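You operate a simulated robot arm through the tools that you are given. There is no shell and no other tool.

The job below is to be done with a simulated two-armed robot. You get a single attempt, and the scene is never put back.

## Task
Test the three cups with the hand meter and tip the worst one into the drain bowl.
Fine: worst is the highest reading; cups and meter go back where they stood.
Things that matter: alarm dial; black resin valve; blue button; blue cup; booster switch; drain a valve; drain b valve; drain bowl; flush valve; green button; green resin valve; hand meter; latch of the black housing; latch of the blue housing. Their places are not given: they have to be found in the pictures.

Only the result counts: the job must be done as asked and must still hold three seconds after the hand-in. Knocking over, shifting, dropping, spilling or breaking anything else fails it.

## Robot
Two 7-joint arms with fingered hands on one trunk that stands fixed in place. Base frame: the origin is at the foot of the trunk, x ahead of it, y to its left, z up. Units: cm, rad, N and s.
The left shoulder is at [7, 15.7, 126.4], the right one opposite. With the tool pointing down near the work surface each hand reaches from about 10 to 88 cm from the base axis, measured 20 degrees to its own side. Payload 5 kg a hand.
Tool frame (each hand has its own): the origin (TCP) lies between the finger pads and is the grasp point; the fingertips stand 3.1 cm ahead of it; z points along the fingers, y is the line along which they close. The gripper opens to 15.6 cm; its body begins 8.8 cm behind the TCP. The gripper is a hand of 4 fingers: y runs from the thumb to the fingers, the wrist lies at [0, 0, -24.9] in the tool frame, and closing takes about 1.5 s.
Orientation is that of the tool frame in the base frame, as a unit quaternion [x, y, z, w]. With the fingers straight down and closing along the base's y, the tool's x points along the base's -x, its y along +y and its z along -z.

## Interface
- The arms move only by the tool arm_command. It takes "left_moves", "right_moves" or both (then of equal length, played together; a hand with none holds still); each is a list of rows, each a list of 7 numbers: the shift along the base's x, y, z in cm, then the turn, a rotation vector about the base's x, y, z in rad, then the closure in counts, from 0 (fully open) to 255 (shut). In form: [[dx, dy, dz, ax, ay, az, claw], ...]. A call has 1 to 20 rows; each row is the pose to reach, as a shift and turn from the pose commanded when the call began. Each row takes 0.2 s and may step no farther than 5 cm and 0.15 rad from the row before; otherwise, or with a gripper value out of range, the whole call is refused. Where a pose cannot be reached the arm comes as near as it can. A force on the tool above 40 N (or 10 N above the force at the start of the call, whichever is more), or a blocked arm, ends the call early, and 0.2 s more pass. Each finger travels about 10.8 cm/s and halts on what it meets, pressing with about 33 N; the grip force reading is that of the motor and also rises with nothing between the fingers. The clock runs only during rows and for 0.2 s after the last one: add rows that repeat a pose to give the fingers time. The reply holds the time, the measured pose of the TCP, the force on the tool along the base axes, the opening and the grip force, in the units named above and with some noise, with the torque about the TCP (base axes, N m) and any sound that the robot's microphone picked up.
- Cameras (640 x 400 px; columns grow to the right, rows downward): "scene" is now at [13.55, 0.73, 148.43]; the picture's right is [0.10, -0.99, 0.00], its down [-0.64, -0.06, -0.76] and it looks along [0.76, 0.08, -0.64] (base axes); focal length 282 px, centre (320, 200). "left" rides on the left gripper at [-7.2, 0.2, -11.1] in its tool frame; the picture's right is [-0.02, -1.00, 0.00], its down [0.84, -0.02, -0.54] and it looks along [0.54, -0.01, 0.84] (tool axes); focal length 234 px, centre (320, 200). "right" rides on the right gripper at [7.2, 0.2, -11.1] in its tool frame; the picture's right is [-0.02, 1.00, 0.00], its down [-0.84, -0.02, -0.54] and it looks along [-0.54, -0.01, 0.84] (tool axes); focal length 234 px, centre (320, 200).
- grab_frame(camera): a new picture of that camera. No time passes.
- move_column(by): slides the trunk up (or, below 0, down) by that many cm; the arms and the scene camera ride with it, the base frame stays. It gives what a move gives, with no picture.
- set_grasp(shape, hand): the hand has 4 fingers and takes this shape, open, in about a second: jaw (thumb against the fingers, like two jaws); tri (thumb and two fingers); tip (a fingertip pinch); poke (one finger out to press); point (the index stretched); flat (the hand flat); cup (the hand cupped); fist (a fist). The gripper value then closes the fingers along that shape, each until it touches; the sizes above hold for jaw. It gives what a move gives, with no picture.
- turn_head(pan, tilt): turns the head with the scene camera to pan (to the left, within 1.501 rad either way) and tilt (down, from -0.506 to 1.204), counted from straight ahead of the robot. It gives what a move gives.
- point_at(camera, pixels): for up to 12 pixels [column, row] of the newest picture of that camera ("zoom" is the newest enlarged one), the place [x, y, z] in the base frame of the surface seen there, good to about 0.2 cm. No time passes.
- zoom(camera, box): a new picture of the part [left, top, right, bottom] of that camera's present view, enlarged. No time passes.
- finish_job(): hands the job in; it is judged then, once.

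Unless the task says otherwise, let go and move clear before handing in.

The tools are called after "Emit:" as a command line: name --argument value ..., lists and objects as JSON in quotes. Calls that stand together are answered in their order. arm_command: Moves the arms, as the interface text tells. Its arguments: {"type":"object","properties":{"left_moves":{"type":"array","items":{"type":"array","items":{"type":"number"}}},"right_moves":{"type":"array","items":{"type":"array","items":{"type":"number"}}}},"required":[]} The other tools are called the same way: move_column (by) moves the trunk up or down; set_grasp (shape, hand) gives the hand a shape; turn_head (pan, tilt) turns the head that bears the scene camera; grab_frame (camera) takes a picture; point_at (camera, pixels) gives the place of the surface under pixels of a picture; zoom (camera, box) takes an enlarged picture of a part of a camera's view; finish_job () hands the job in.

At the start:

```text
t: 0.0
left_eef_pos: [62.15, 32.5, 120.26]
left_orientation: [0.0, 1.0, 0.0, 0.0]
left_ft_force: [-0.3, 0.3, 0.5]
left_torque: [0.01, -0.01, 0.0]
left_gripper_width: 15.59
left_grasp_force: 0.1
left_shape: jaw
right_eef_pos: [60.58, -11.83, 113.93]
right_orientation: [0.0, 1.0, 0.0, 0.0]
right_ft_force: [0.1, 0.1, 0.3]
right_torque: [-0.01, -0.02, 0.01]
right_gripper_width: 15.58
right_grasp_force: 0.1
right_shape: jaw
trunk travel left (down, up): [-65.0, 29.0]
head pan, tilt (commanded): [0.099, 0.7]
```

scene: 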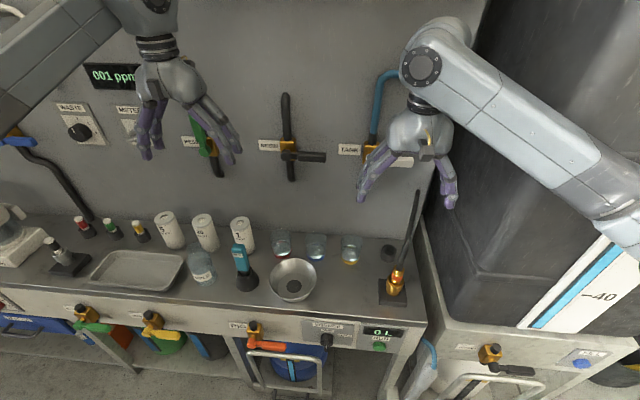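
right: 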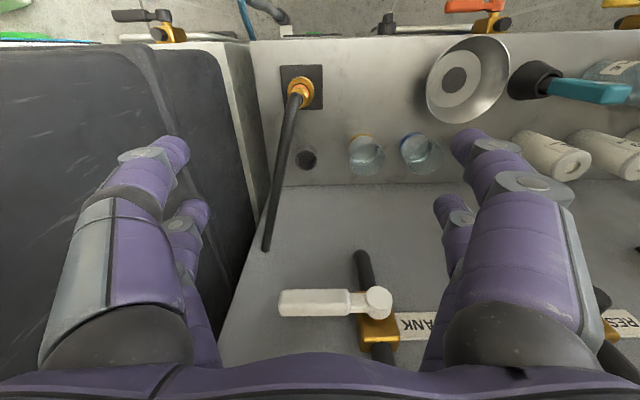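
left: 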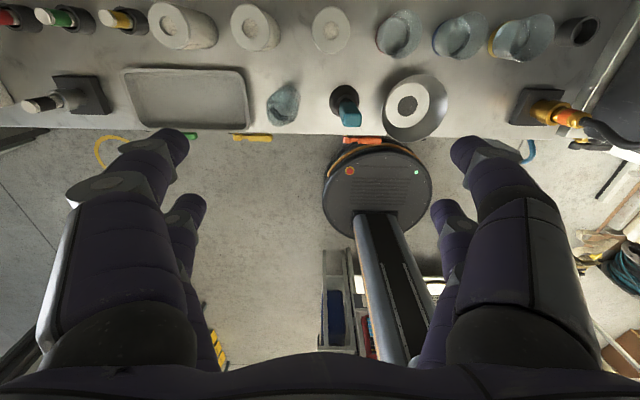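

The scene shows three small cups around (281,243), (316,246), (351,249), a teal hand meter in a stand at (242,268), and a drain bowl at (292,280). I'll zoom in on these and locate them.

Emit:
zoom --camera "scene" --box '[170, 200, 430, 362]'

Emit:
zoom --camera "left" --box '[250, 0, 640, 160]'

Emit:
zoom --camera "right" --box '[260, 30, 640, 200]'

Emit:
point_at --camera "scene" --pixels '[[281, 243], [316, 246], [351, 249], [242, 268], [240, 250], [249, 283], [292, 290], [285, 340], [378, 332], [320, 325], [201, 267], [388, 253]]'

```text
2.46 times, centred on (300, 281) of scene
```

zoom: 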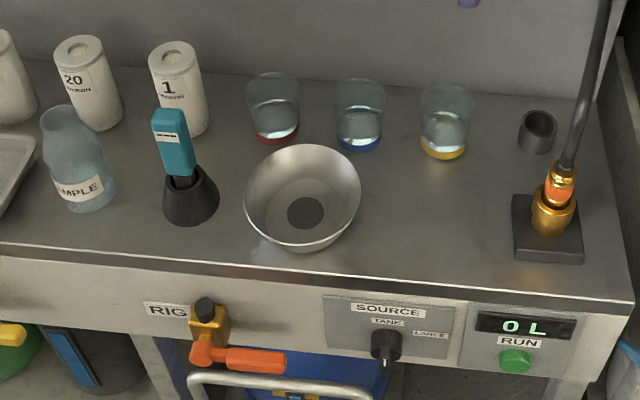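

```text
1.64 times, centred on (445, 80) of left
```

zoom: 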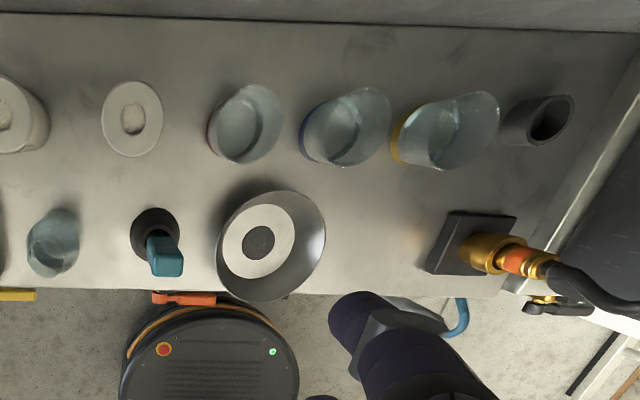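

```text
1.68 times, centred on (450, 115) of right
```

zoom: 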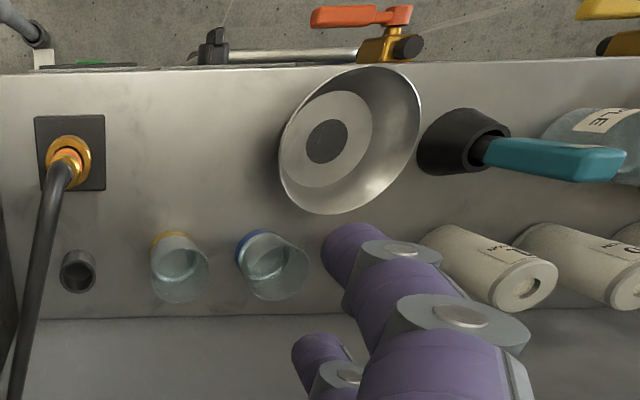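

```text
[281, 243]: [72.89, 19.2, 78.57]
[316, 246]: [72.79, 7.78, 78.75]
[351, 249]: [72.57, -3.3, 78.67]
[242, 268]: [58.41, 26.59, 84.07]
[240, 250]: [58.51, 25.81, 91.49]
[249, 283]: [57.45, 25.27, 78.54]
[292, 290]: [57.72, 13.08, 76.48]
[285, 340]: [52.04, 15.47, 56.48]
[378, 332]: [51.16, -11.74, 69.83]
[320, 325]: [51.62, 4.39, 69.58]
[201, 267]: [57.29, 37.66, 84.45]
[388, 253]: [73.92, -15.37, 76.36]
```

The cups stand near x≈73, y≈19/8/-3, and the meter stands at about (58,26). I'll look at the labels, displays and details more closely before moving.

Emit:
zoom --camera "scene" --box '[40, 50, 240, 175]'

Emit:
zoom --camera "scene" --box '[215, 225, 275, 300]'

Emit:
zoom --camera "scene" --box '[260, 220, 380, 295]'

Emit:
zoom --camera "scene" --box '[0, 180, 220, 360]'

Emit:
zoom --camera "scene" --box '[240, 80, 440, 210]'

```text
3.20 times, centred on (140, 112) of scene
```

zoom: 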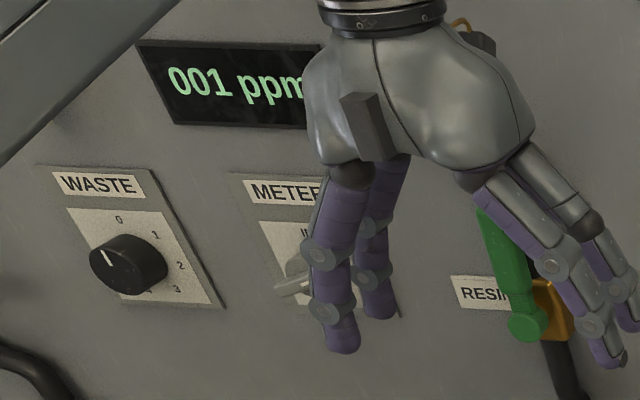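

```text
5.33 times, centred on (245, 262) of scene
```

zoom: 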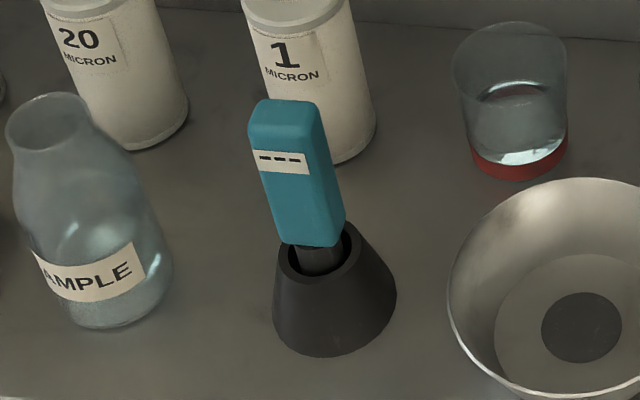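

```text
5.33 times, centred on (320, 258) of scene
```

zoom: 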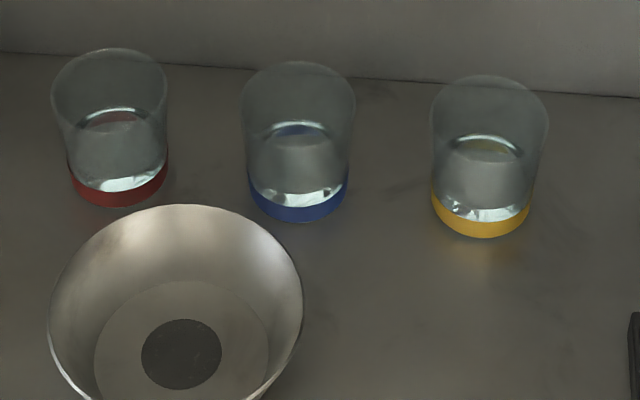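

```text
2.22 times, centred on (110, 270) of scene
```

zoom: 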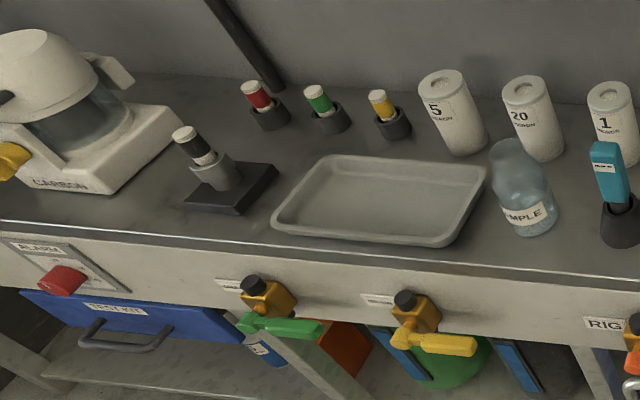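

```text
3.08 times, centred on (340, 145) of scene
```

zoom: 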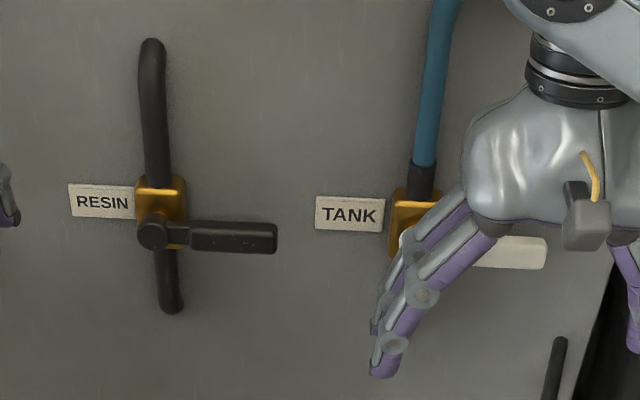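

The meter's display face reads "---" and it sits upright in a black cone; cups have red, blue and yellow bands. I'll measure detailed geometry.

Emit:
zoom --camera "scene" --box '[215, 225, 275, 300]'

Emit:
point_at --camera "zoom" --pixels '[[255, 105], [310, 105], [252, 145], [312, 170], [285, 200], [275, 240], [340, 240], [320, 262], [282, 270], [357, 260], [275, 330], [395, 300]]'

Emit:
point_at --camera "scene" --pixels '[[269, 280], [316, 280], [292, 260], [292, 301], [293, 285], [320, 290], [270, 300], [300, 255], [330, 265], [400, 240], [300, 230], [340, 300]]'

```text
5.33 times, centred on (245, 262) of scene
```

zoom: 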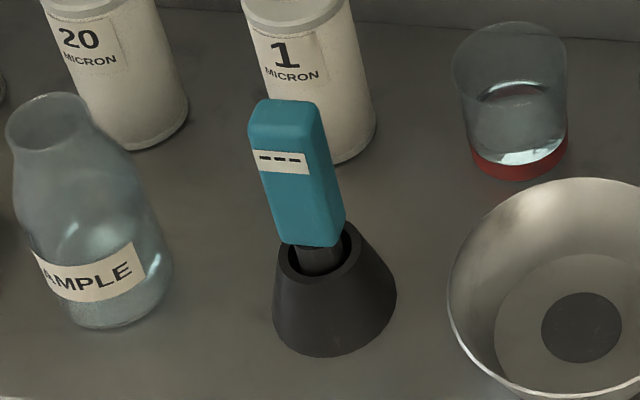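

```text
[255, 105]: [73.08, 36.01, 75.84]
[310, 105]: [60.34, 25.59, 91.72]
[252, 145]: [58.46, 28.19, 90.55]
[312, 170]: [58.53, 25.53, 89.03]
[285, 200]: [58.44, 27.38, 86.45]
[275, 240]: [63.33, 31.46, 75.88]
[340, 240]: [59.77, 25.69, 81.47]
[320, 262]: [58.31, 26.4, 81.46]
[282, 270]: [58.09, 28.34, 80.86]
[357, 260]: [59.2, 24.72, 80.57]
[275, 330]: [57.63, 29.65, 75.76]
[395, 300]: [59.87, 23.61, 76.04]
```

```text
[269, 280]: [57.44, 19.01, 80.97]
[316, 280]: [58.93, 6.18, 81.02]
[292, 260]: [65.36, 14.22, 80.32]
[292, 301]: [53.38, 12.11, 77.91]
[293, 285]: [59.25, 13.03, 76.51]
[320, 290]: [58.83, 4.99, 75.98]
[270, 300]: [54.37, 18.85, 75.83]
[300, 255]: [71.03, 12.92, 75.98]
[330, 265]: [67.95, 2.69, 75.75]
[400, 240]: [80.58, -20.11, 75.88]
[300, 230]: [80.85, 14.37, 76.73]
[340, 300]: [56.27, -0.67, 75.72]
```

Table top is z≈75.85, bowl rim z≈81 centred near (59,13), wall at x≈81. Now I'll measure the cups and the bowl rim precisely.

Emit:
zoom --camera "scene" --box '[260, 220, 380, 295]'

Emit:
point_at --camera "zoom" --pixels '[[53, 90], [167, 90], [110, 50], [110, 70], [113, 150], [120, 200], [74, 190], [166, 175], [243, 105], [354, 105], [298, 65], [300, 85]]'

Emit:
point_at --camera "zoom" --pixels '[[298, 160], [303, 215], [262, 205], [345, 195], [432, 115], [546, 115], [488, 77], [488, 100], [488, 180], [486, 232], [443, 220], [528, 205]]'

Emit:
point_at --camera "zoom" --pixels '[[50, 320], [300, 270], [170, 207], [250, 225], [90, 240], [298, 300], [180, 355], [100, 390], [110, 110], [298, 125], [488, 140], [270, 390]]'

```text
5.33 times, centred on (320, 258) of scene
```

zoom: 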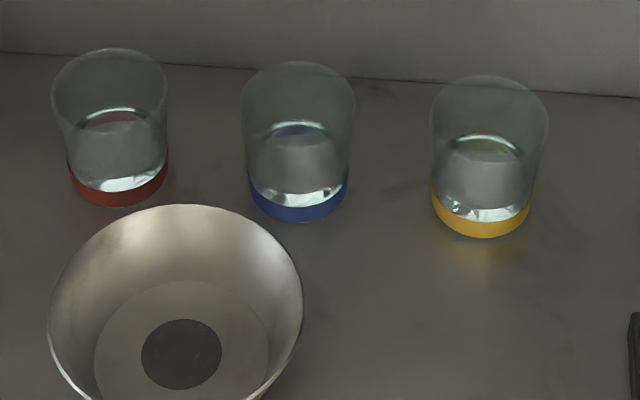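

```text
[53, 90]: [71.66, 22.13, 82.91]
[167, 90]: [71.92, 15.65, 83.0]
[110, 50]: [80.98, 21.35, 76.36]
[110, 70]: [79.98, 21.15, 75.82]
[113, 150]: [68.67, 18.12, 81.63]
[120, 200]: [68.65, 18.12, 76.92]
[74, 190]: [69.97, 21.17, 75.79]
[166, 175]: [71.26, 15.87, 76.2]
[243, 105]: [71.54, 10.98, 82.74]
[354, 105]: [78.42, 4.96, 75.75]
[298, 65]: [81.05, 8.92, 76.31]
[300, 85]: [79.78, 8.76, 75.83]
```

```text
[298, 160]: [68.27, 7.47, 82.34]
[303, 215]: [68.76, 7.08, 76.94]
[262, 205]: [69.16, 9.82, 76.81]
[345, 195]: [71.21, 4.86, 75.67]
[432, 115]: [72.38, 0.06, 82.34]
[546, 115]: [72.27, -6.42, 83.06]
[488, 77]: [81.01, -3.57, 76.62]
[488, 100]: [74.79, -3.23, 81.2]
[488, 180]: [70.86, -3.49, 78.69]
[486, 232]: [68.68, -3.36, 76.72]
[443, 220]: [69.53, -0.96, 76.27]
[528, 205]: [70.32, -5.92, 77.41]
```

```text
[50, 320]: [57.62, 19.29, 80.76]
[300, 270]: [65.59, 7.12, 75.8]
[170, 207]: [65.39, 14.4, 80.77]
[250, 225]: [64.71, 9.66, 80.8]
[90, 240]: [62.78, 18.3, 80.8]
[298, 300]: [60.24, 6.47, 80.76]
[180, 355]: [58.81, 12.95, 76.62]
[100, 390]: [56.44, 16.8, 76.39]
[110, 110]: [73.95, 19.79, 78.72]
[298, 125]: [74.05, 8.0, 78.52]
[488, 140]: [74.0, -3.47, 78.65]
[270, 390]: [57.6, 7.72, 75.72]
```

Cups: rim z≈83, radius ≈3.3, centres near (71.8, 18.9/7.6/-3.1); bowl centre (59.0,12.9), rim radius 6.55 at z=80.8. Now I'll check the protrusions on the back wall and right side that hands could strike.

Emit:
grab_frame --camera "scene"

Emit:
point_at --camera "scene" --pixels '[[287, 100], [290, 148], [315, 157], [292, 178], [205, 150], [385, 85], [402, 163], [415, 200], [397, 278], [365, 150], [300, 200], [125, 75]]'

```text
taken
```

scene: 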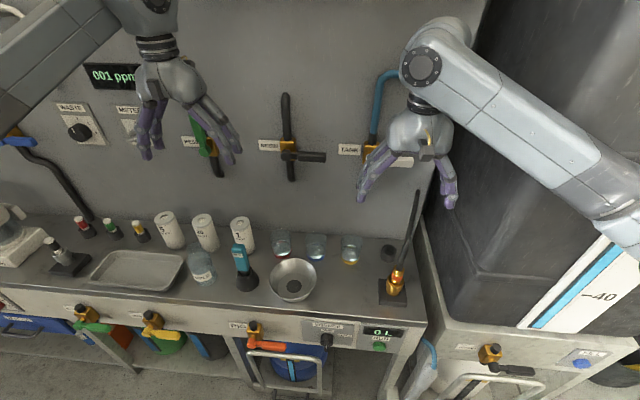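

```text
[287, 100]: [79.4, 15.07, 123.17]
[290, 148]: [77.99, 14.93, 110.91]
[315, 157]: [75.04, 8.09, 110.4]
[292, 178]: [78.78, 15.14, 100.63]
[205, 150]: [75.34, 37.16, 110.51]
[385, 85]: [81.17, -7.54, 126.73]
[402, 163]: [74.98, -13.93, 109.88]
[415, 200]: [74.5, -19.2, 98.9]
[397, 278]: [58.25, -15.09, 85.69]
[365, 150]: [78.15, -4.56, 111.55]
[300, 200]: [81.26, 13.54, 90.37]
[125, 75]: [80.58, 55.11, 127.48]
```

The black resin valve handle (315,157) sticks out to x≈75 at z≈110 and the tank handle likewise, so a vertical hand over the cups would hit them; I'll work with the right hand tilted ~30° so the wrist stays near the robot and its own camera sees the meter's display. First I move the left arm away.

Emit:
arm_command --left_moves '[[-2.5, 4, 0, 0, 0, 0, 0], [-5, 8, 0, 0, 0, 0, 0], [-7.5, 12, 0, 0, 0, 0, 0], [-10, 16, 0, 0, 0, 0, 0], [-12.5, 20, 0, 0, 0, 0, 0], [-15, 24, 0, 0, 0, 0, 0], [-17, 27, 0, 0, 0, 0, 0]]'

```text
t: 1.6
left_eef_pos: [45.02, 59.39, 120.17]
left_orientation: [0.001, 1.0, 0.0, 0.001]
left_ft_force: [-0.1, 0.1, -0.3]
left_torque: [-0.02, -0.04, -0.04]
left_gripper_width: 15.59
left_grasp_force: 0.0
left_shape: jaw
right_eef_pos: [60.34, -11.74, 113.85]
right_orientation: [0.0, 1.0, 0.0, 0.001]
right_ft_force: [-0.4, -0.1, -1.1]
right_torque: [0.01, -0.01, 0.01]
right_gripper_width: 15.58
right_grasp_force: 0.0
right_shape: jaw
trunk travel left (down, up): [-65.0, 29.0]
head pan, tilt (commanded): [0.099, 0.7]
```

The left hand is clear at (45,59,120). Now I bring the right hand, tilted about 30°, to a viewing spot in front of and above the meter.

Emit:
arm_command --right_moves '[[-1.2, 4.3, -1, 0, -0.13, 0, 0], [-2.4, 8.6, -2, 0, -0.26, 0, 0], [-3.6, 12.9, -3, 0, -0.39, 0, 0], [-4.8, 17.2, -4, 0, -0.52, 0, 0], [-6, 21.5, -5, 0, -0.52, 0, 0], [-7.2, 25.8, -6, 0, -0.52, 0, 0], [-8.4, 30.1, -7, 0, -0.52, 0, 0], [-9.6, 34.4, -8, 0, -0.52, 0, 0], [-10.5, 38.6, -9, 0, -0.52, 0, 0]]'

Emit:
grab_frame --camera "right"

Emit:
grab_frame --camera "scene"

```text
t: 3.6
left_eef_pos: [45.18, 59.65, 120.12]
left_orientation: [0.0, 1.0, -0.001, 0.001]
left_ft_force: [0.1, 0.5, 0.6]
left_torque: [-0.07, -0.03, -0.01]
left_gripper_width: 15.58
left_grasp_force: 0.1
left_shape: jaw
right_eef_pos: [50.08, 26.98, 104.86]
right_orientation: [0.0, 0.966, -0.001, 0.257]
right_ft_force: [-0.1, -0.5, -0.3]
right_torque: [-0.04, -0.04, -0.03]
right_gripper_width: 15.57
right_grasp_force: 0.1
right_shape: jaw
trunk travel left (down, up): [-65.0, 29.0]
head pan, tilt (commanded): [0.099, 0.7]
```

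```text
taken
```

right: 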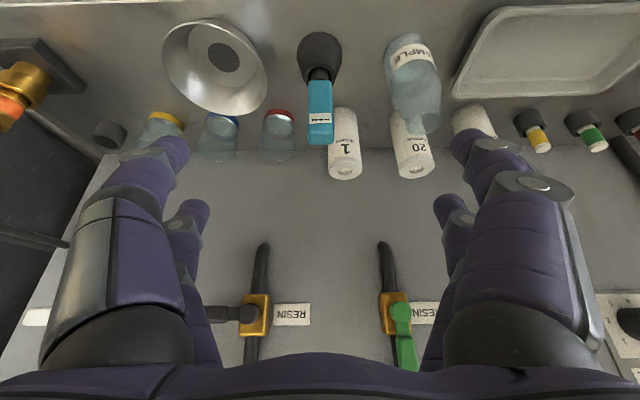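

```text
taken
```

scene: 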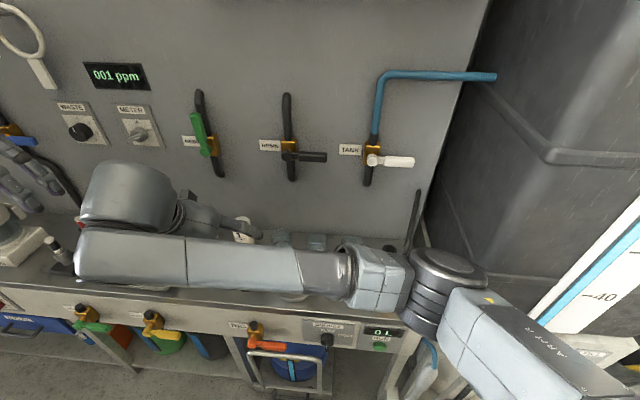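

The right camera image is upside-down, with the meter (319,100) and its display clearly visible. I'll check the arm's clearance in the scene view and measure the meter and cone from this camera.

Emit:
point_at --camera "scene" --pixels '[[440, 270], [380, 280], [320, 270], [240, 265], [160, 260], [100, 250], [130, 190], [240, 290], [380, 300], [410, 310]]'

Emit:
zoom --camera "right" --box '[260, 20, 380, 190]'

Emit:
point_at --camera "right" --pixels '[[309, 90], [331, 90], [320, 75], [320, 100], [309, 140], [333, 140], [320, 141], [319, 72], [303, 60], [337, 60], [319, 35], [319, 119]]'

```text
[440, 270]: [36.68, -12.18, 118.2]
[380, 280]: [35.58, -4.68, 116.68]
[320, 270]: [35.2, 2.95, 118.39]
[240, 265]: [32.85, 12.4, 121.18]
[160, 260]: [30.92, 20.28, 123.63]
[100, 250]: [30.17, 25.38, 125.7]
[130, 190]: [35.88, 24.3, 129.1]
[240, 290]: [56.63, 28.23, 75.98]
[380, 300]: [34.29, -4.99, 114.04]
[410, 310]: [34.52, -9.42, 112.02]
```

```text
2.35 times, centred on (320, 105) of right
```

zoom: 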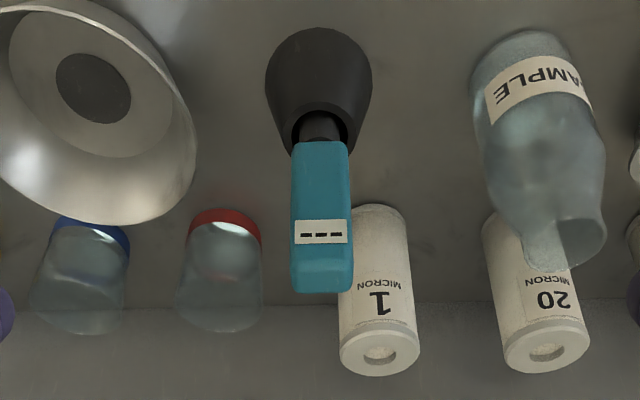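

```text
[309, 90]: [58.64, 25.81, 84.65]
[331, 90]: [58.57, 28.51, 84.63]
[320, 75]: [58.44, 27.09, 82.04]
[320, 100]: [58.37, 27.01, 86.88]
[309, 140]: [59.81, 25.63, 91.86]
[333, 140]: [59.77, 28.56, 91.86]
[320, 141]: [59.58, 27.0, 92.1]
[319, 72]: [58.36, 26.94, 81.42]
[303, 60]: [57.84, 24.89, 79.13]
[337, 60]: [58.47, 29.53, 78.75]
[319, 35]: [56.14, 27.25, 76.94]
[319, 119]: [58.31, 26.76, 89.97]
```

The meter handle spans y 25.6–28.5, front x≈58.4, top z≈92, centred about (59.4,27.05). I'll hover above it and pre-close the fingers so they don't touch the sample bottle.

Emit:
arm_command --right_moves '[[3.1, 0.1, 0, 0, -0.0, 0, 60], [6.2, 0.2, -1, 0, -0.0, 0, 130], [9.3, 0.2, -3, 0, -0.0, 0, 130], [9.3, 0.2, -3, 0, -0.0, 0, 130], [9.3, 0.2, -3, 0, -0.0, 0, 130], [9.3, 0.2, -3, 0, -0.0, 0, 130]]'

Emit:
grab_frame --camera "right"

Emit:
grab_frame --camera "scene"

```text
t: 5.0
left_eef_pos: [45.25, 59.38, 120.2]
left_orientation: [0.0, 1.0, 0.0, 0.0]
left_ft_force: [0.0, -0.6, 1.0]
left_torque: [-0.04, 0.0, 0.01]
left_gripper_width: 15.59
left_grasp_force: 0.1
left_shape: jaw
right_eef_pos: [59.29, 26.88, 101.94]
right_orientation: [0.0, 0.966, 0.0, 0.257]
right_ft_force: [0.2, 0.1, -0.2]
right_torque: [-0.02, 0.01, 0.02]
right_gripper_width: 7.7
right_grasp_force: 0.0
right_shape: jaw
trunk travel left (down, up): [-65.0, 29.0]
head pan, tilt (commanded): [0.099, 0.7]
```

```text
taken
```

right: 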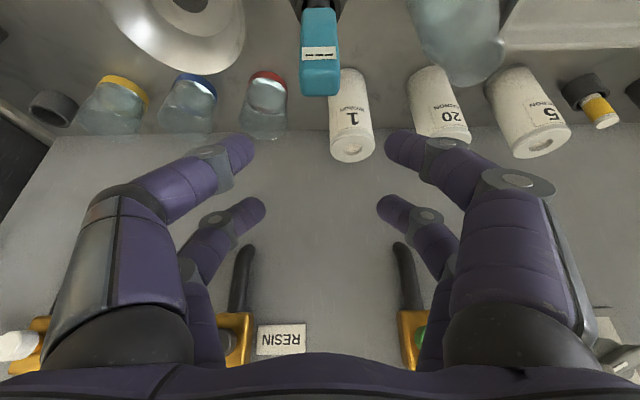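

```text
taken
```

scene: 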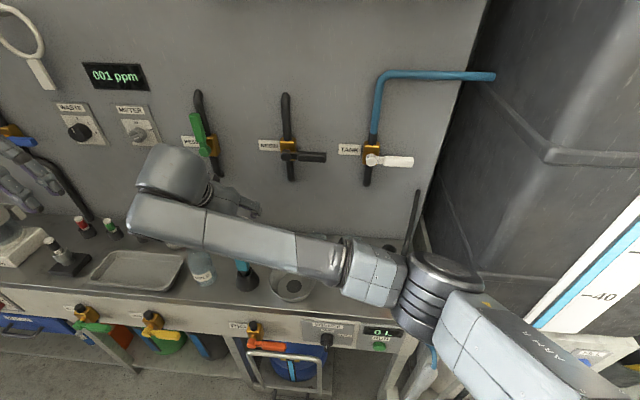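

I see two fingers on each side (near pair tips at (240,150)/(400,150), far pair at (255,205)/(390,205)). I need their real positions relative to the TCP to know how they will bear on the slim handle.

Emit:
point_at --camera "right" --pixels '[[245, 150], [215, 165], [180, 190], [258, 207], [235, 220], [205, 240], [395, 150], [420, 165], [460, 190], [385, 207], [405, 218], [435, 240]]'

Emit:
grab_frame --camera "left"

```text
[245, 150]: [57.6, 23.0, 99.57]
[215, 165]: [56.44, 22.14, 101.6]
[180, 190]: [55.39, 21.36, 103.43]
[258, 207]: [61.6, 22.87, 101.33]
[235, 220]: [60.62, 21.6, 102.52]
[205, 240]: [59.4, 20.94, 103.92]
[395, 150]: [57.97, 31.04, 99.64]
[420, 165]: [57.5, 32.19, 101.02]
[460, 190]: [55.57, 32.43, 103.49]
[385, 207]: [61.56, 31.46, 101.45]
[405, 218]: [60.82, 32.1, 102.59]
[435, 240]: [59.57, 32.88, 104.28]
```

```text
taken
```

left: 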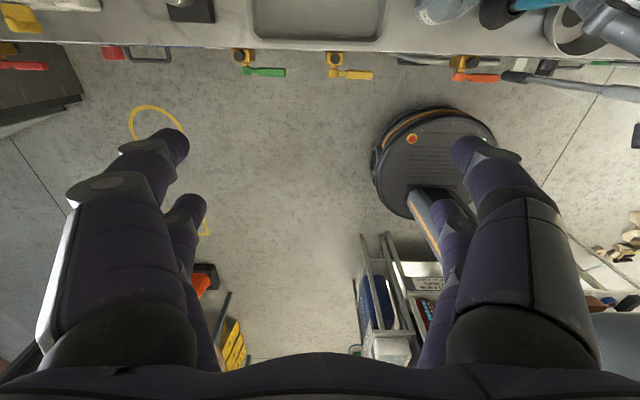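

The finger pairs leave a gap about 2.6 cm wide around the TCP, which the ~2 cm deep handle could slip into, so the jaw shape is doubtful. I'll try the "tri" shape up here and look at it.

Emit:
set_grasp --hand "right" --shape "tri"

Emit:
grab_frame --camera "right"

```text
t: 5.9
left_eef_pos: [45.3, 59.35, 120.06]
left_orientation: [0.001, 1.0, 0.001, 0.001]
left_ft_force: [-0.1, 0.8, 0.0]
left_torque: [0.03, 0.01, -0.02]
left_gripper_width: 15.59
left_grasp_force: 0.1
left_shape: jaw
right_eef_pos: [59.21, 26.96, 101.92]
right_orientation: [0.0, 0.966, 0.0, 0.257]
right_ft_force: [0.3, -0.6, -0.1]
right_torque: [-0.01, -0.03, -0.02]
right_gripper_width: 15.59
right_grasp_force: 0.0
right_shape: tri
trunk travel left (down, up): [-65.0, 29.0]
head pan, tilt (commanded): [0.099, 0.7]
```

```text
taken
```

right: 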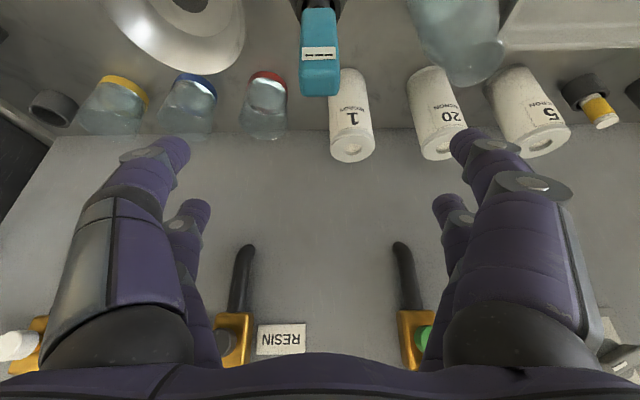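

Open, it looks the same; I'll partly close it in free air to see how the fingers converge.

Emit:
arm_command --right_moves '[[0, 0, 2, 0, 0, 0, 200], [0, 0, 2, 0, 0, 0, 200], [0, 0, 2, 0, 0, 0, 200], [0, 0, 2, 0, 0, 0, 200], [0, 0, 2, 0, 0, 0, 200], [0, 0, 2, 0, 0, 0, 200]]'

Emit:
grab_frame --camera "right"

```text
t: 7.3
left_eef_pos: [45.24, 59.42, 120.2]
left_orientation: [0.0, 1.0, 0.0, 0.0]
left_ft_force: [-0.9, 0.0, -0.1]
left_torque: [-0.01, -0.02, -0.02]
left_gripper_width: 15.58
left_grasp_force: 0.1
left_shape: jaw
right_eef_pos: [59.23, 26.89, 103.93]
right_orientation: [0.0, 0.966, -0.001, 0.258]
right_ft_force: [0.0, -0.3, 0.1]
right_torque: [0.02, 0.03, 0.0]
right_gripper_width: 3.4
right_grasp_force: 0.0
right_shape: tri
trunk travel left (down, up): [-65.0, 29.0]
head pan, tilt (commanded): [0.099, 0.7]
```

```text
taken
```

right: 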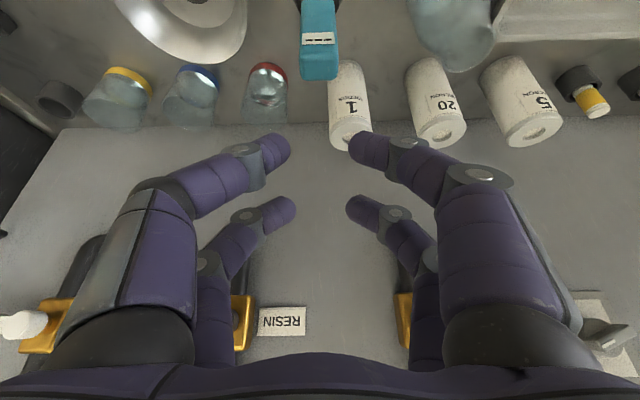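

Tri still looks like two-against-two. I'll measure the tips now, nearly closed.

Emit:
zoom --camera "right" --box '[180, 110, 460, 290]'

Emit:
point_at --camera "right" --pixels '[[287, 145], [280, 137], [275, 155], [250, 160], [293, 207], [285, 215], [265, 215], [353, 145], [362, 160], [390, 160], [350, 207], [360, 220]]'

Emit:
zoom --camera "scene" --box '[120, 130, 320, 300]'

```text
2.22 times, centred on (320, 200) of right
```

zoom: 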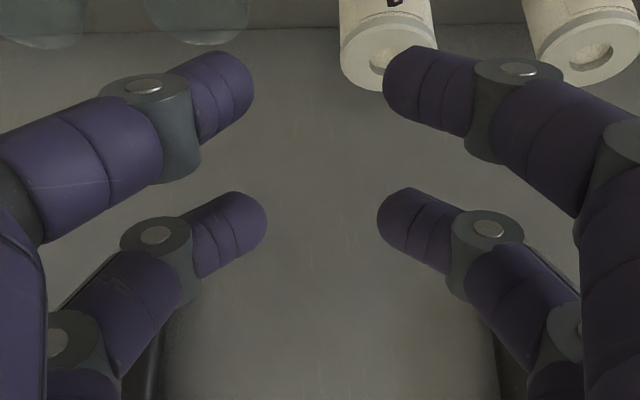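

```text
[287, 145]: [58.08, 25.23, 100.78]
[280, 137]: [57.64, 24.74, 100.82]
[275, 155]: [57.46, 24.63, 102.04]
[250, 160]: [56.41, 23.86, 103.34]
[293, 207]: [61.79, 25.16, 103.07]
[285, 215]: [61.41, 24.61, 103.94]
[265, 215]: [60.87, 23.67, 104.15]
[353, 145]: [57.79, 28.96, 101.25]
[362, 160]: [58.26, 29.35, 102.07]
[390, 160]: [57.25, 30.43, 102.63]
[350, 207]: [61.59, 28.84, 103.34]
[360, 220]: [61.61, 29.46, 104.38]
```

```text
2.35 times, centred on (220, 215) of scene
```

zoom: 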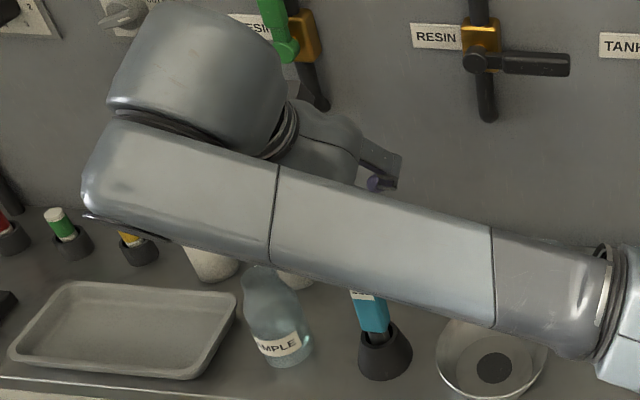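

The fingertips sit at about ±2.1 cm in tool x and touch only near their tips, so the handle is best gripped with the hand nearly horizontal so all four tips land on it; the left hand's camera then sits above, facing the display. I retreat the right hand first and look back.

Emit:
arm_command --right_moves '[[-1, -3, 3, 0, 0, 0, 150], [-2, -7.5, 5, 0, 0, 0, 100], [-3, -12, 7, 0, 0, 0, 50], [-4, -16.5, 8, 0, 0, 0, 0], [-5, -21, 9, 0, 0, 0, 0], [-6, -25.5, 9, 0, 0, 0, 0], [-7, -30, 9, 0, 0, 0, 0], [-8, -34.5, 9, 0, 0, 0, 0], [-9, -39, 9, 0, 0, 0, 0], [-10, -43.5, 9, 0, 0, 0, 0], [-11, -48, 9, 0, 0, 0, 0]]'

Emit:
set_grasp --hand "right" --shape "jaw"

Emit:
grab_frame --camera "scene"

```text
refused: row 2 steps farther than a row can; nothing moved
```

```text
t: 8.2
left_eef_pos: [45.12, 59.39, 120.14]
left_orientation: [-0.001, 1.0, 0.0, 0.0]
left_ft_force: [0.1, 0.1, 0.4]
left_torque: [0.02, 0.03, 0.0]
left_gripper_width: 15.58
left_grasp_force: 0.1
left_shape: jaw
right_eef_pos: [59.32, 27.01, 103.89]
right_orientation: [0.0, 0.966, 0.0, 0.257]
right_ft_force: [-0.6, 0.3, 0.1]
right_torque: [-0.02, 0.0, 0.02]
right_gripper_width: 15.61
right_grasp_force: 0.1
right_shape: jaw
trunk travel left (down, up): [-65.0, 29.0]
head pan, tilt (commanded): [0.099, 0.7]
```

```text
taken
```

scene: 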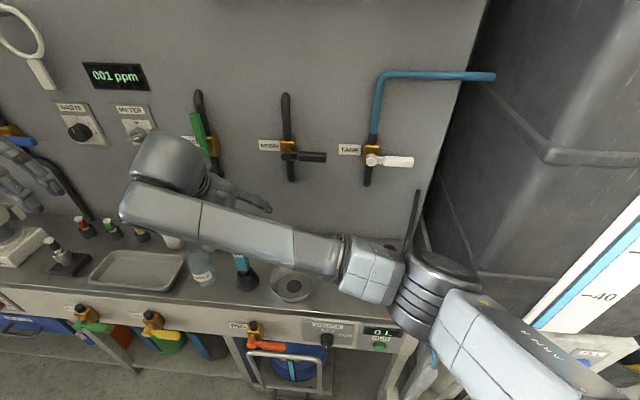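

The move was refused for too large a step, but the hand did reset to jaw. I resend the retreat with smaller steps.

Emit:
arm_command --right_moves '[[-1, -2.5, 3, 0, 0, 0, 0], [-2, -6, 6, 0, 0, 0, 0], [-3, -10, 8, 0, 0, 0, 0], [-4, -14, 9, 0, 0, 0, 0], [-5, -18.5, 9, 0, 0, 0, 0], [-6, -23, 9, 0, 0, 0, 0], [-7, -27.5, 9, 0, 0, 0, 0], [-8, -32, 9, 0, 0, 0, 0], [-9, -36.5, 9, 0, 0, 0, 0], [-10, -41, 9, 0, 0, 0, 0], [-11, -45.5, 9, 0, 0, 0, 0]]'

Emit:
grab_frame --camera "scene"

```text
t: 10.6
left_eef_pos: [45.16, 59.4, 120.22]
left_orientation: [0.0, 1.0, 0.001, 0.001]
left_ft_force: [0.6, -0.5, 0.5]
left_torque: [0.01, -0.01, -0.01]
left_gripper_width: 15.58
left_grasp_force: 0.0
left_shape: jaw
right_eef_pos: [51.19, -9.1, 112.9]
right_orientation: [0.001, 0.967, 0.0, 0.257]
right_ft_force: [-0.7, 0.3, -0.6]
right_torque: [0.0, -0.02, 0.02]
right_gripper_width: 15.59
right_grasp_force: 0.1
right_shape: jaw
right hand out of reach, approached as far as the arm can: row 9, 10, 11
trunk travel left (down, up): [-65.0, 29.0]
head pan, tilt (commanded): [0.099, 0.7]
```

```text
taken
```

scene: 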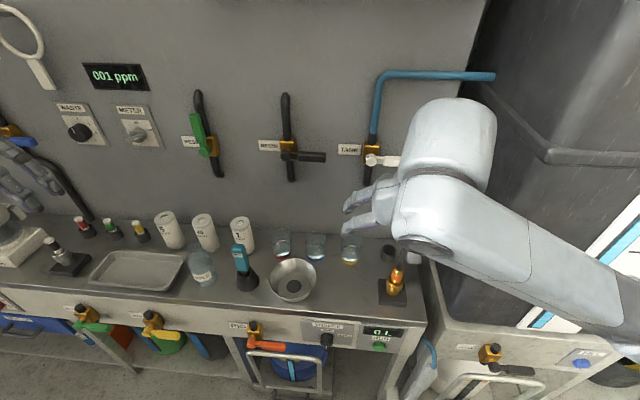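

The right hand stopped at y≈-9 (tilted pose limit), clear of the bench. I'll untilt it and take it further right out of the left arm's way.

Emit:
arm_command --right_moves '[[0, 0, 0, 0, 0.13, 0, 0], [0, 0, 1, 0, 0.26, 0, 0], [0, 0, 2, 0, 0.39, 0, 0], [0, -1, 3, 0, 0.52, 0, 0], [0, -4, 4, 0, 0.52, 0, 0], [0, -8, 4, 0, 0.52, 0, 0]]'

Emit:
grab_frame --camera "scene"

```text
t: 12.0
left_eef_pos: [45.21, 59.22, 120.25]
left_orientation: [0.0, 1.0, 0.001, 0.0]
left_ft_force: [-0.3, 0.5, 0.5]
left_torque: [0.04, -0.02, -0.01]
left_gripper_width: 15.59
left_grasp_force: 0.0
left_shape: jaw
right_eef_pos: [51.13, -17.18, 116.99]
right_orientation: [0.0, 1.0, 0.0, 0.0]
right_ft_force: [-1.0, -1.2, 0.0]
right_torque: [0.03, 0.01, 0.0]
right_gripper_width: 15.59
right_grasp_force: 0.1
right_shape: jaw
trunk travel left (down, up): [-65.0, 29.0]
head pan, tilt (commanded): [0.099, 0.7]
```

```text
taken
```

scene: 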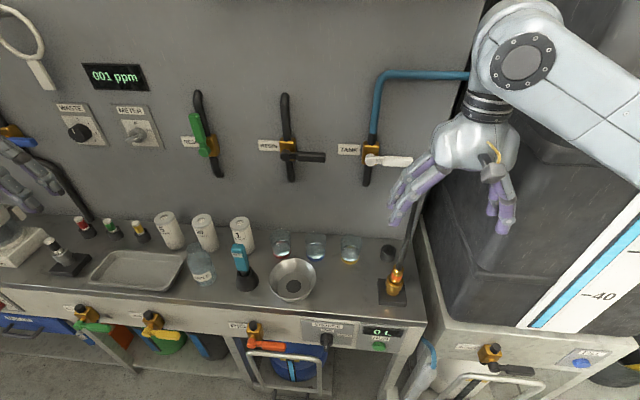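

The right hand is now out of the way at (51,-17,117). Next I rotate the left hand toward horizontal (about 80°) while bringing it in front of the bench.

Emit:
arm_command --left_moves '[[0, -1.5, -1, 0, -0.14, 0, 0], [0, -3, -2, 0, -0.28, 0, 0], [0, -4.5, -3, 0, -0.42, 0, 0], [0, -6, -4, 0, -0.56, 0, 0], [0, -7.5, -5, 0, -0.7, 0, 0], [0, -9, -6, 0, -0.84, 0, 0], [0, -10.5, -7, 0, -0.98, 0, 0], [0, -12, -8, 0, -1.12, 0, 0], [0, -13.5, -9, 0, -1.26, 0, 0], [0, -15, -10, 0, -1.4, 0, 0]]'

Emit:
grab_frame --camera "left"

Emit:
grab_frame --camera "scene"

```text
t: 14.2
left_eef_pos: [46.46, 45.58, 110.57]
left_orientation: [0.002, 0.781, -0.005, 0.624]
left_ft_force: [0.4, 0.3, 0.2]
left_torque: [-0.04, -0.03, -0.02]
left_gripper_width: 15.57
left_grasp_force: 0.1
left_shape: jaw
left hand out of reach, approached as far as the arm can: row 10
right_eef_pos: [51.4, -17.08, 116.98]
right_orientation: [0.0, 1.0, 0.0, 0.0]
right_ft_force: [0.3, -0.6, 0.6]
right_torque: [0.03, 0.01, 0.02]
right_gripper_width: 15.57
right_grasp_force: 0.1
right_shape: jaw
trunk travel left (down, up): [-65.0, 29.0]
head pan, tilt (commanded): [0.099, 0.7]
```

```text
taken
```

left: 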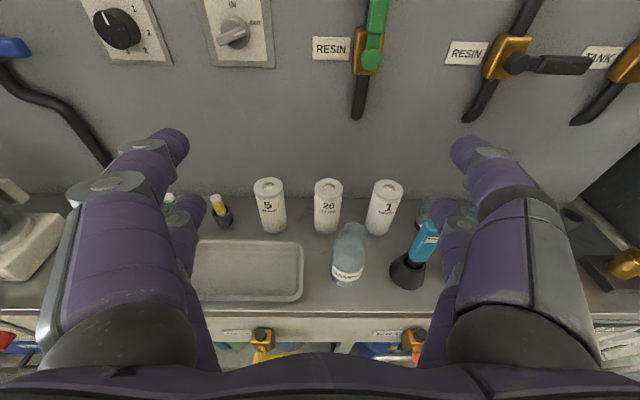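

```text
taken
```

scene: 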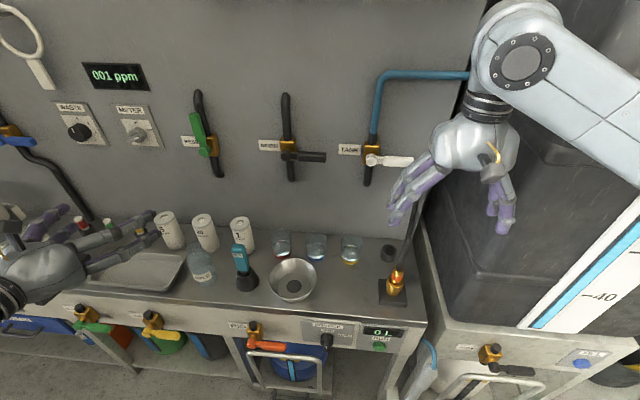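

The left hand reached 77° of tilt (out of reach at the final bit) at (46.5,45.6,110.6), and its upright camera sees the meter at (425,245). I'll move it to in front of the meter and pre-close the fingers.

Emit:
arm_command --left_moves '[[0, -3.1, -3.3, 0, 0, 0, 60], [0, -6.2, -6.6, 0, 0, 0, 130], [0, -9.3, -10, 0, 0, 0, 130], [0, -12.4, -13.3, 0, 0, 0, 130], [0, -15.5, -16.6, 0, 0, 0, 130], [0, -18.5, -20, 0, 0, 0, 130], [0, -18.5, -22, 0, 0, 0, 130]]'

Emit:
grab_frame --camera "left"

Emit:
grab_frame --camera "scene"

```text
t: 15.8
left_eef_pos: [46.42, 27.0, 88.53]
left_orientation: [0.002, 0.781, -0.005, 0.624]
left_ft_force: [0.0, -0.3, 0.2]
left_torque: [-0.01, 0.02, -0.03]
left_gripper_width: 7.69
left_grasp_force: 0.0
left_shape: jaw
right_eef_pos: [51.22, -17.03, 116.97]
right_orientation: [0.001, 1.0, 0.0, 0.0]
right_ft_force: [-0.5, 0.6, -0.5]
right_torque: [-0.04, 0.01, 0.0]
right_gripper_width: 15.59
right_grasp_force: 0.0
right_shape: jaw
trunk travel left (down, up): [-65.0, 29.0]
head pan, tilt (commanded): [0.099, 0.7]
```

```text
taken
```

left: 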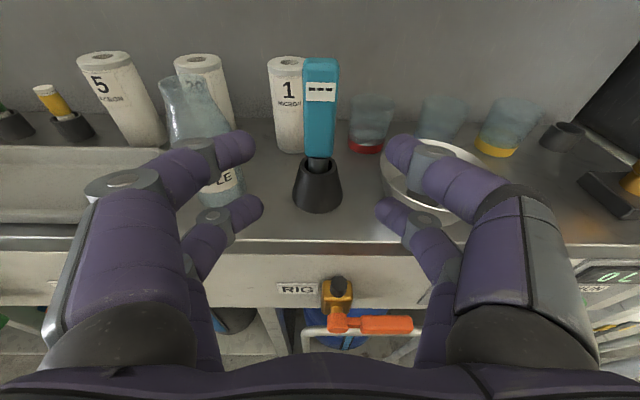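

```text
taken
```

scene: 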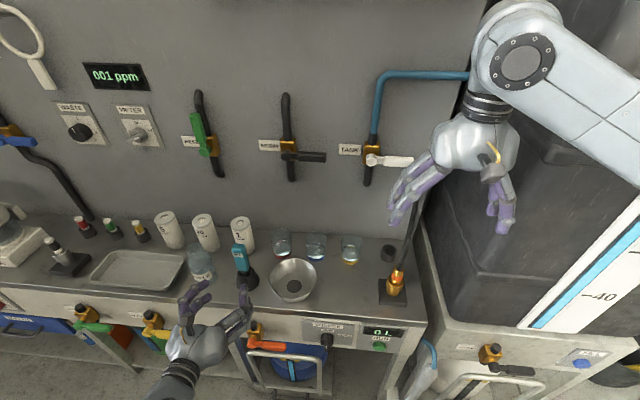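

The meter is centred (handle columns 303–337). I'll measure the handle edges, bottle and finger tips from this closer view before the approach.

Emit:
point_at --camera "left" --pixels '[[306, 80], [335, 80], [308, 150], [331, 150], [320, 62], [320, 91], [318, 163], [248, 150], [258, 205], [180, 100], [215, 130], [110, 170]]'

Emit:
zoom --camera "left" --box '[200, 40, 440, 230]'

```text
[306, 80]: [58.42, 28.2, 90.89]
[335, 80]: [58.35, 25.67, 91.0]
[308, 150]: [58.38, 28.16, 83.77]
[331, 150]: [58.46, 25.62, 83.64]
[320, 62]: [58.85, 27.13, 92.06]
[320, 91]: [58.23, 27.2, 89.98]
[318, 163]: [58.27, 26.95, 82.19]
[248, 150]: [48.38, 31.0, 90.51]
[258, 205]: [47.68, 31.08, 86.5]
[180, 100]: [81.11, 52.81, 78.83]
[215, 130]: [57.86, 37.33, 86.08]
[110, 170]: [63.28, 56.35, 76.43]
```

```text
2.11 times, centred on (320, 135) of left
```

zoom: 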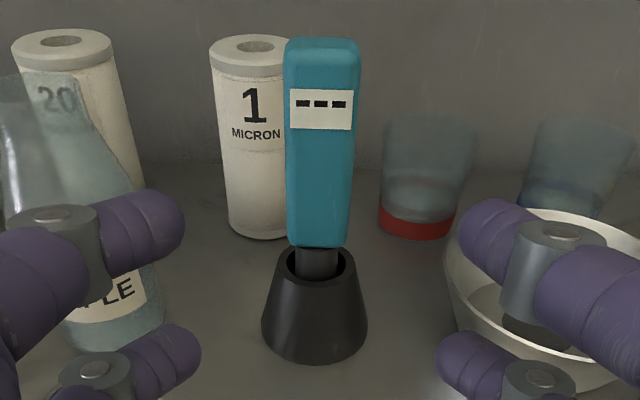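

Emit:
point_at --camera "zoom" --pixels '[[277, 264], [356, 264], [316, 286], [316, 280], [262, 330], [367, 330], [315, 362], [318, 262], [320, 41], [320, 44], [300, 300], [335, 300]]'

```text
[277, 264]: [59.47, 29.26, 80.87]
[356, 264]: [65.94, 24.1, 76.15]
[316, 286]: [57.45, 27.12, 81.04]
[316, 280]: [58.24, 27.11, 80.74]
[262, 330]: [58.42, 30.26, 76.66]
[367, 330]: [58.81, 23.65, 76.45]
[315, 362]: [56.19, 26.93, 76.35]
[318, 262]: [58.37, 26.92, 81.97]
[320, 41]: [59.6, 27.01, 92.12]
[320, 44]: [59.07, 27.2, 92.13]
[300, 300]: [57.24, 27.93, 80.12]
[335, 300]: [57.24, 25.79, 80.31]
```

Cone and meter are centred at (59.5,27.0); TCP y is already 27.0. I narrow the fingers to ~5.5 cm and approach straight ahead to x≈57.9 at z≈88.

Emit:
arm_command --left_moves '[[0, 0, -0.3, 0, 0, 0, 165], [0, 0, -0.5, 0, 0, 0, 165], [0, 0, -0.5, 0, 0, 0, 165], [3, 0, -0.5, 0, 0, 0, 165], [6, 0, -0.5, 0, 0, 0, 165], [8, 0, -0.5, 0, 0, 0, 165]]'

Emit:
grab_frame --camera "left"

```text
t: 17.2
left_eef_pos: [54.29, 27.09, 87.92]
left_orientation: [0.002, 0.782, -0.005, 0.623]
left_ft_force: [0.0, 0.6, -0.4]
left_torque: [0.0, 0.0, -0.01]
left_gripper_width: 5.54
left_grasp_force: 0.1
left_shape: jaw
right_eef_pos: [51.28, -17.07, 116.97]
right_orientation: [0.001, 1.0, 0.0, 0.0]
right_ft_force: [0.3, 0.4, 0.7]
right_torque: [-0.02, 0.0, 0.03]
right_gripper_width: 15.59
right_grasp_force: 0.1
right_shape: jaw
trunk travel left (down, up): [-65.0, 29.0]
head pan, tilt (commanded): [0.099, 0.7]
```

```text
taken
```

left: 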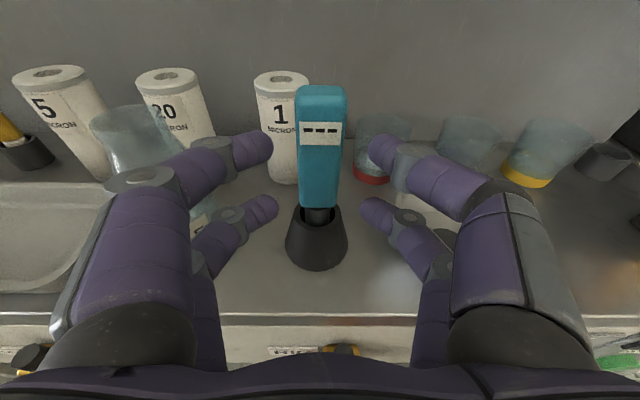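

The handle is centred between the tips (272 and 368). I advance the last 3.6 cm and check before closing.

Emit:
arm_command --left_moves '[[1.8, -0.05, 0, 0, 0, 0, 165], [3.6, -0.05, 0, 0, 0, 0, 165]]'

Emit:
grab_frame --camera "left"

Emit:
zoom --camera "scene" --box '[150, 210, 350, 340]'

```text
t: 17.8
left_eef_pos: [58.08, 26.95, 88.01]
left_orientation: [0.002, 0.782, -0.005, 0.624]
left_ft_force: [0.0, -0.1, -0.8]
left_torque: [-0.03, -0.02, 0.0]
left_gripper_width: 5.54
left_grasp_force: 0.1
left_shape: jaw
right_eef_pos: [51.35, -16.96, 116.88]
right_orientation: [0.0, 1.0, 0.0, 0.0]
right_ft_force: [0.5, 0.5, 0.1]
right_torque: [0.01, -0.02, 0.02]
right_gripper_width: 15.58
right_grasp_force: 0.0
right_shape: jaw
trunk travel left (down, up): [-65.0, 29.0]
head pan, tilt (commanded): [0.099, 0.7]
```

```text
taken
```

left: 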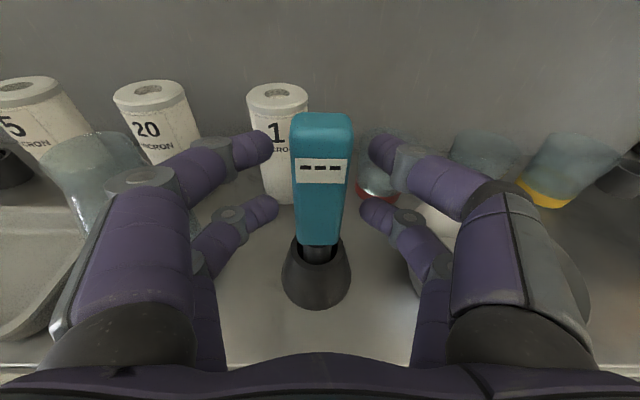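

```text
3.08 times, centred on (250, 275) of scene
```

zoom: 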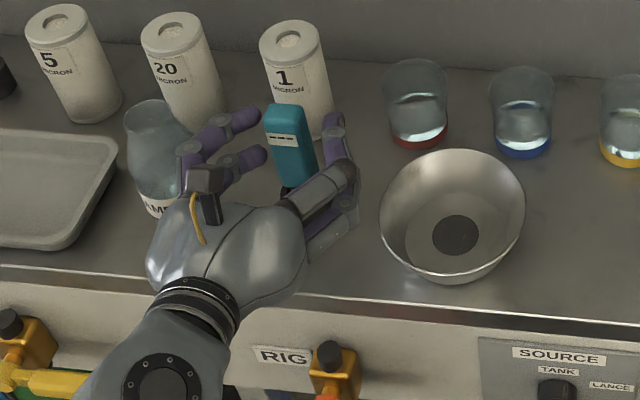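

No contact yet, and the scene camera also sees the display. I close the fingers on the handle.

Emit:
arm_command --left_moves '[[0, 0, 0, 0, 0, 0, 190], [0, 0, 0, 0, 0, 0, 215], [0, 0, 0, 0, 0, 0, 235], [0, 0, 0, 0, 0, 0, 255], [0, 0, 0, 0, 0, 0, 255], [0, 0, 0, 0, 0, 0, 255], [0, 0, 0, 0, 0, 0, 255]]'

Emit:
grab_frame --camera "left"

Emit:
zoom --camera "scene" --box '[150, 210, 350, 340]'

```text
t: 19.4
left_eef_pos: [57.95, 27.01, 87.94]
left_orientation: [0.002, 0.782, -0.005, 0.623]
left_ft_force: [0.8, -0.7, 0.3]
left_torque: [0.0, 0.03, -0.02]
left_gripper_width: 2.62
left_grasp_force: 33.4
left_shape: jaw
right_eef_pos: [51.34, -17.05, 116.94]
right_orientation: [0.0, 1.0, 0.0, 0.0]
right_ft_force: [0.1, 0.0, -0.2]
right_torque: [0.01, 0.04, -0.01]
right_gripper_width: 15.58
right_grasp_force: 0.0
right_shape: jaw
trunk travel left (down, up): [-65.0, 29.0]
head pan, tilt (commanded): [0.099, 0.7]
```

```text
taken
```

left: 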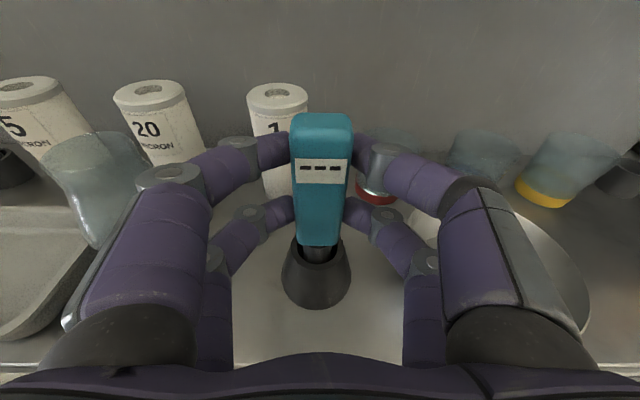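

```text
3.08 times, centred on (250, 275) of scene
```

zoom: 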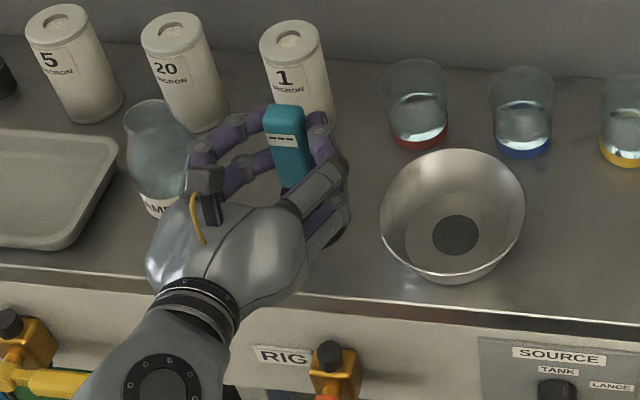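

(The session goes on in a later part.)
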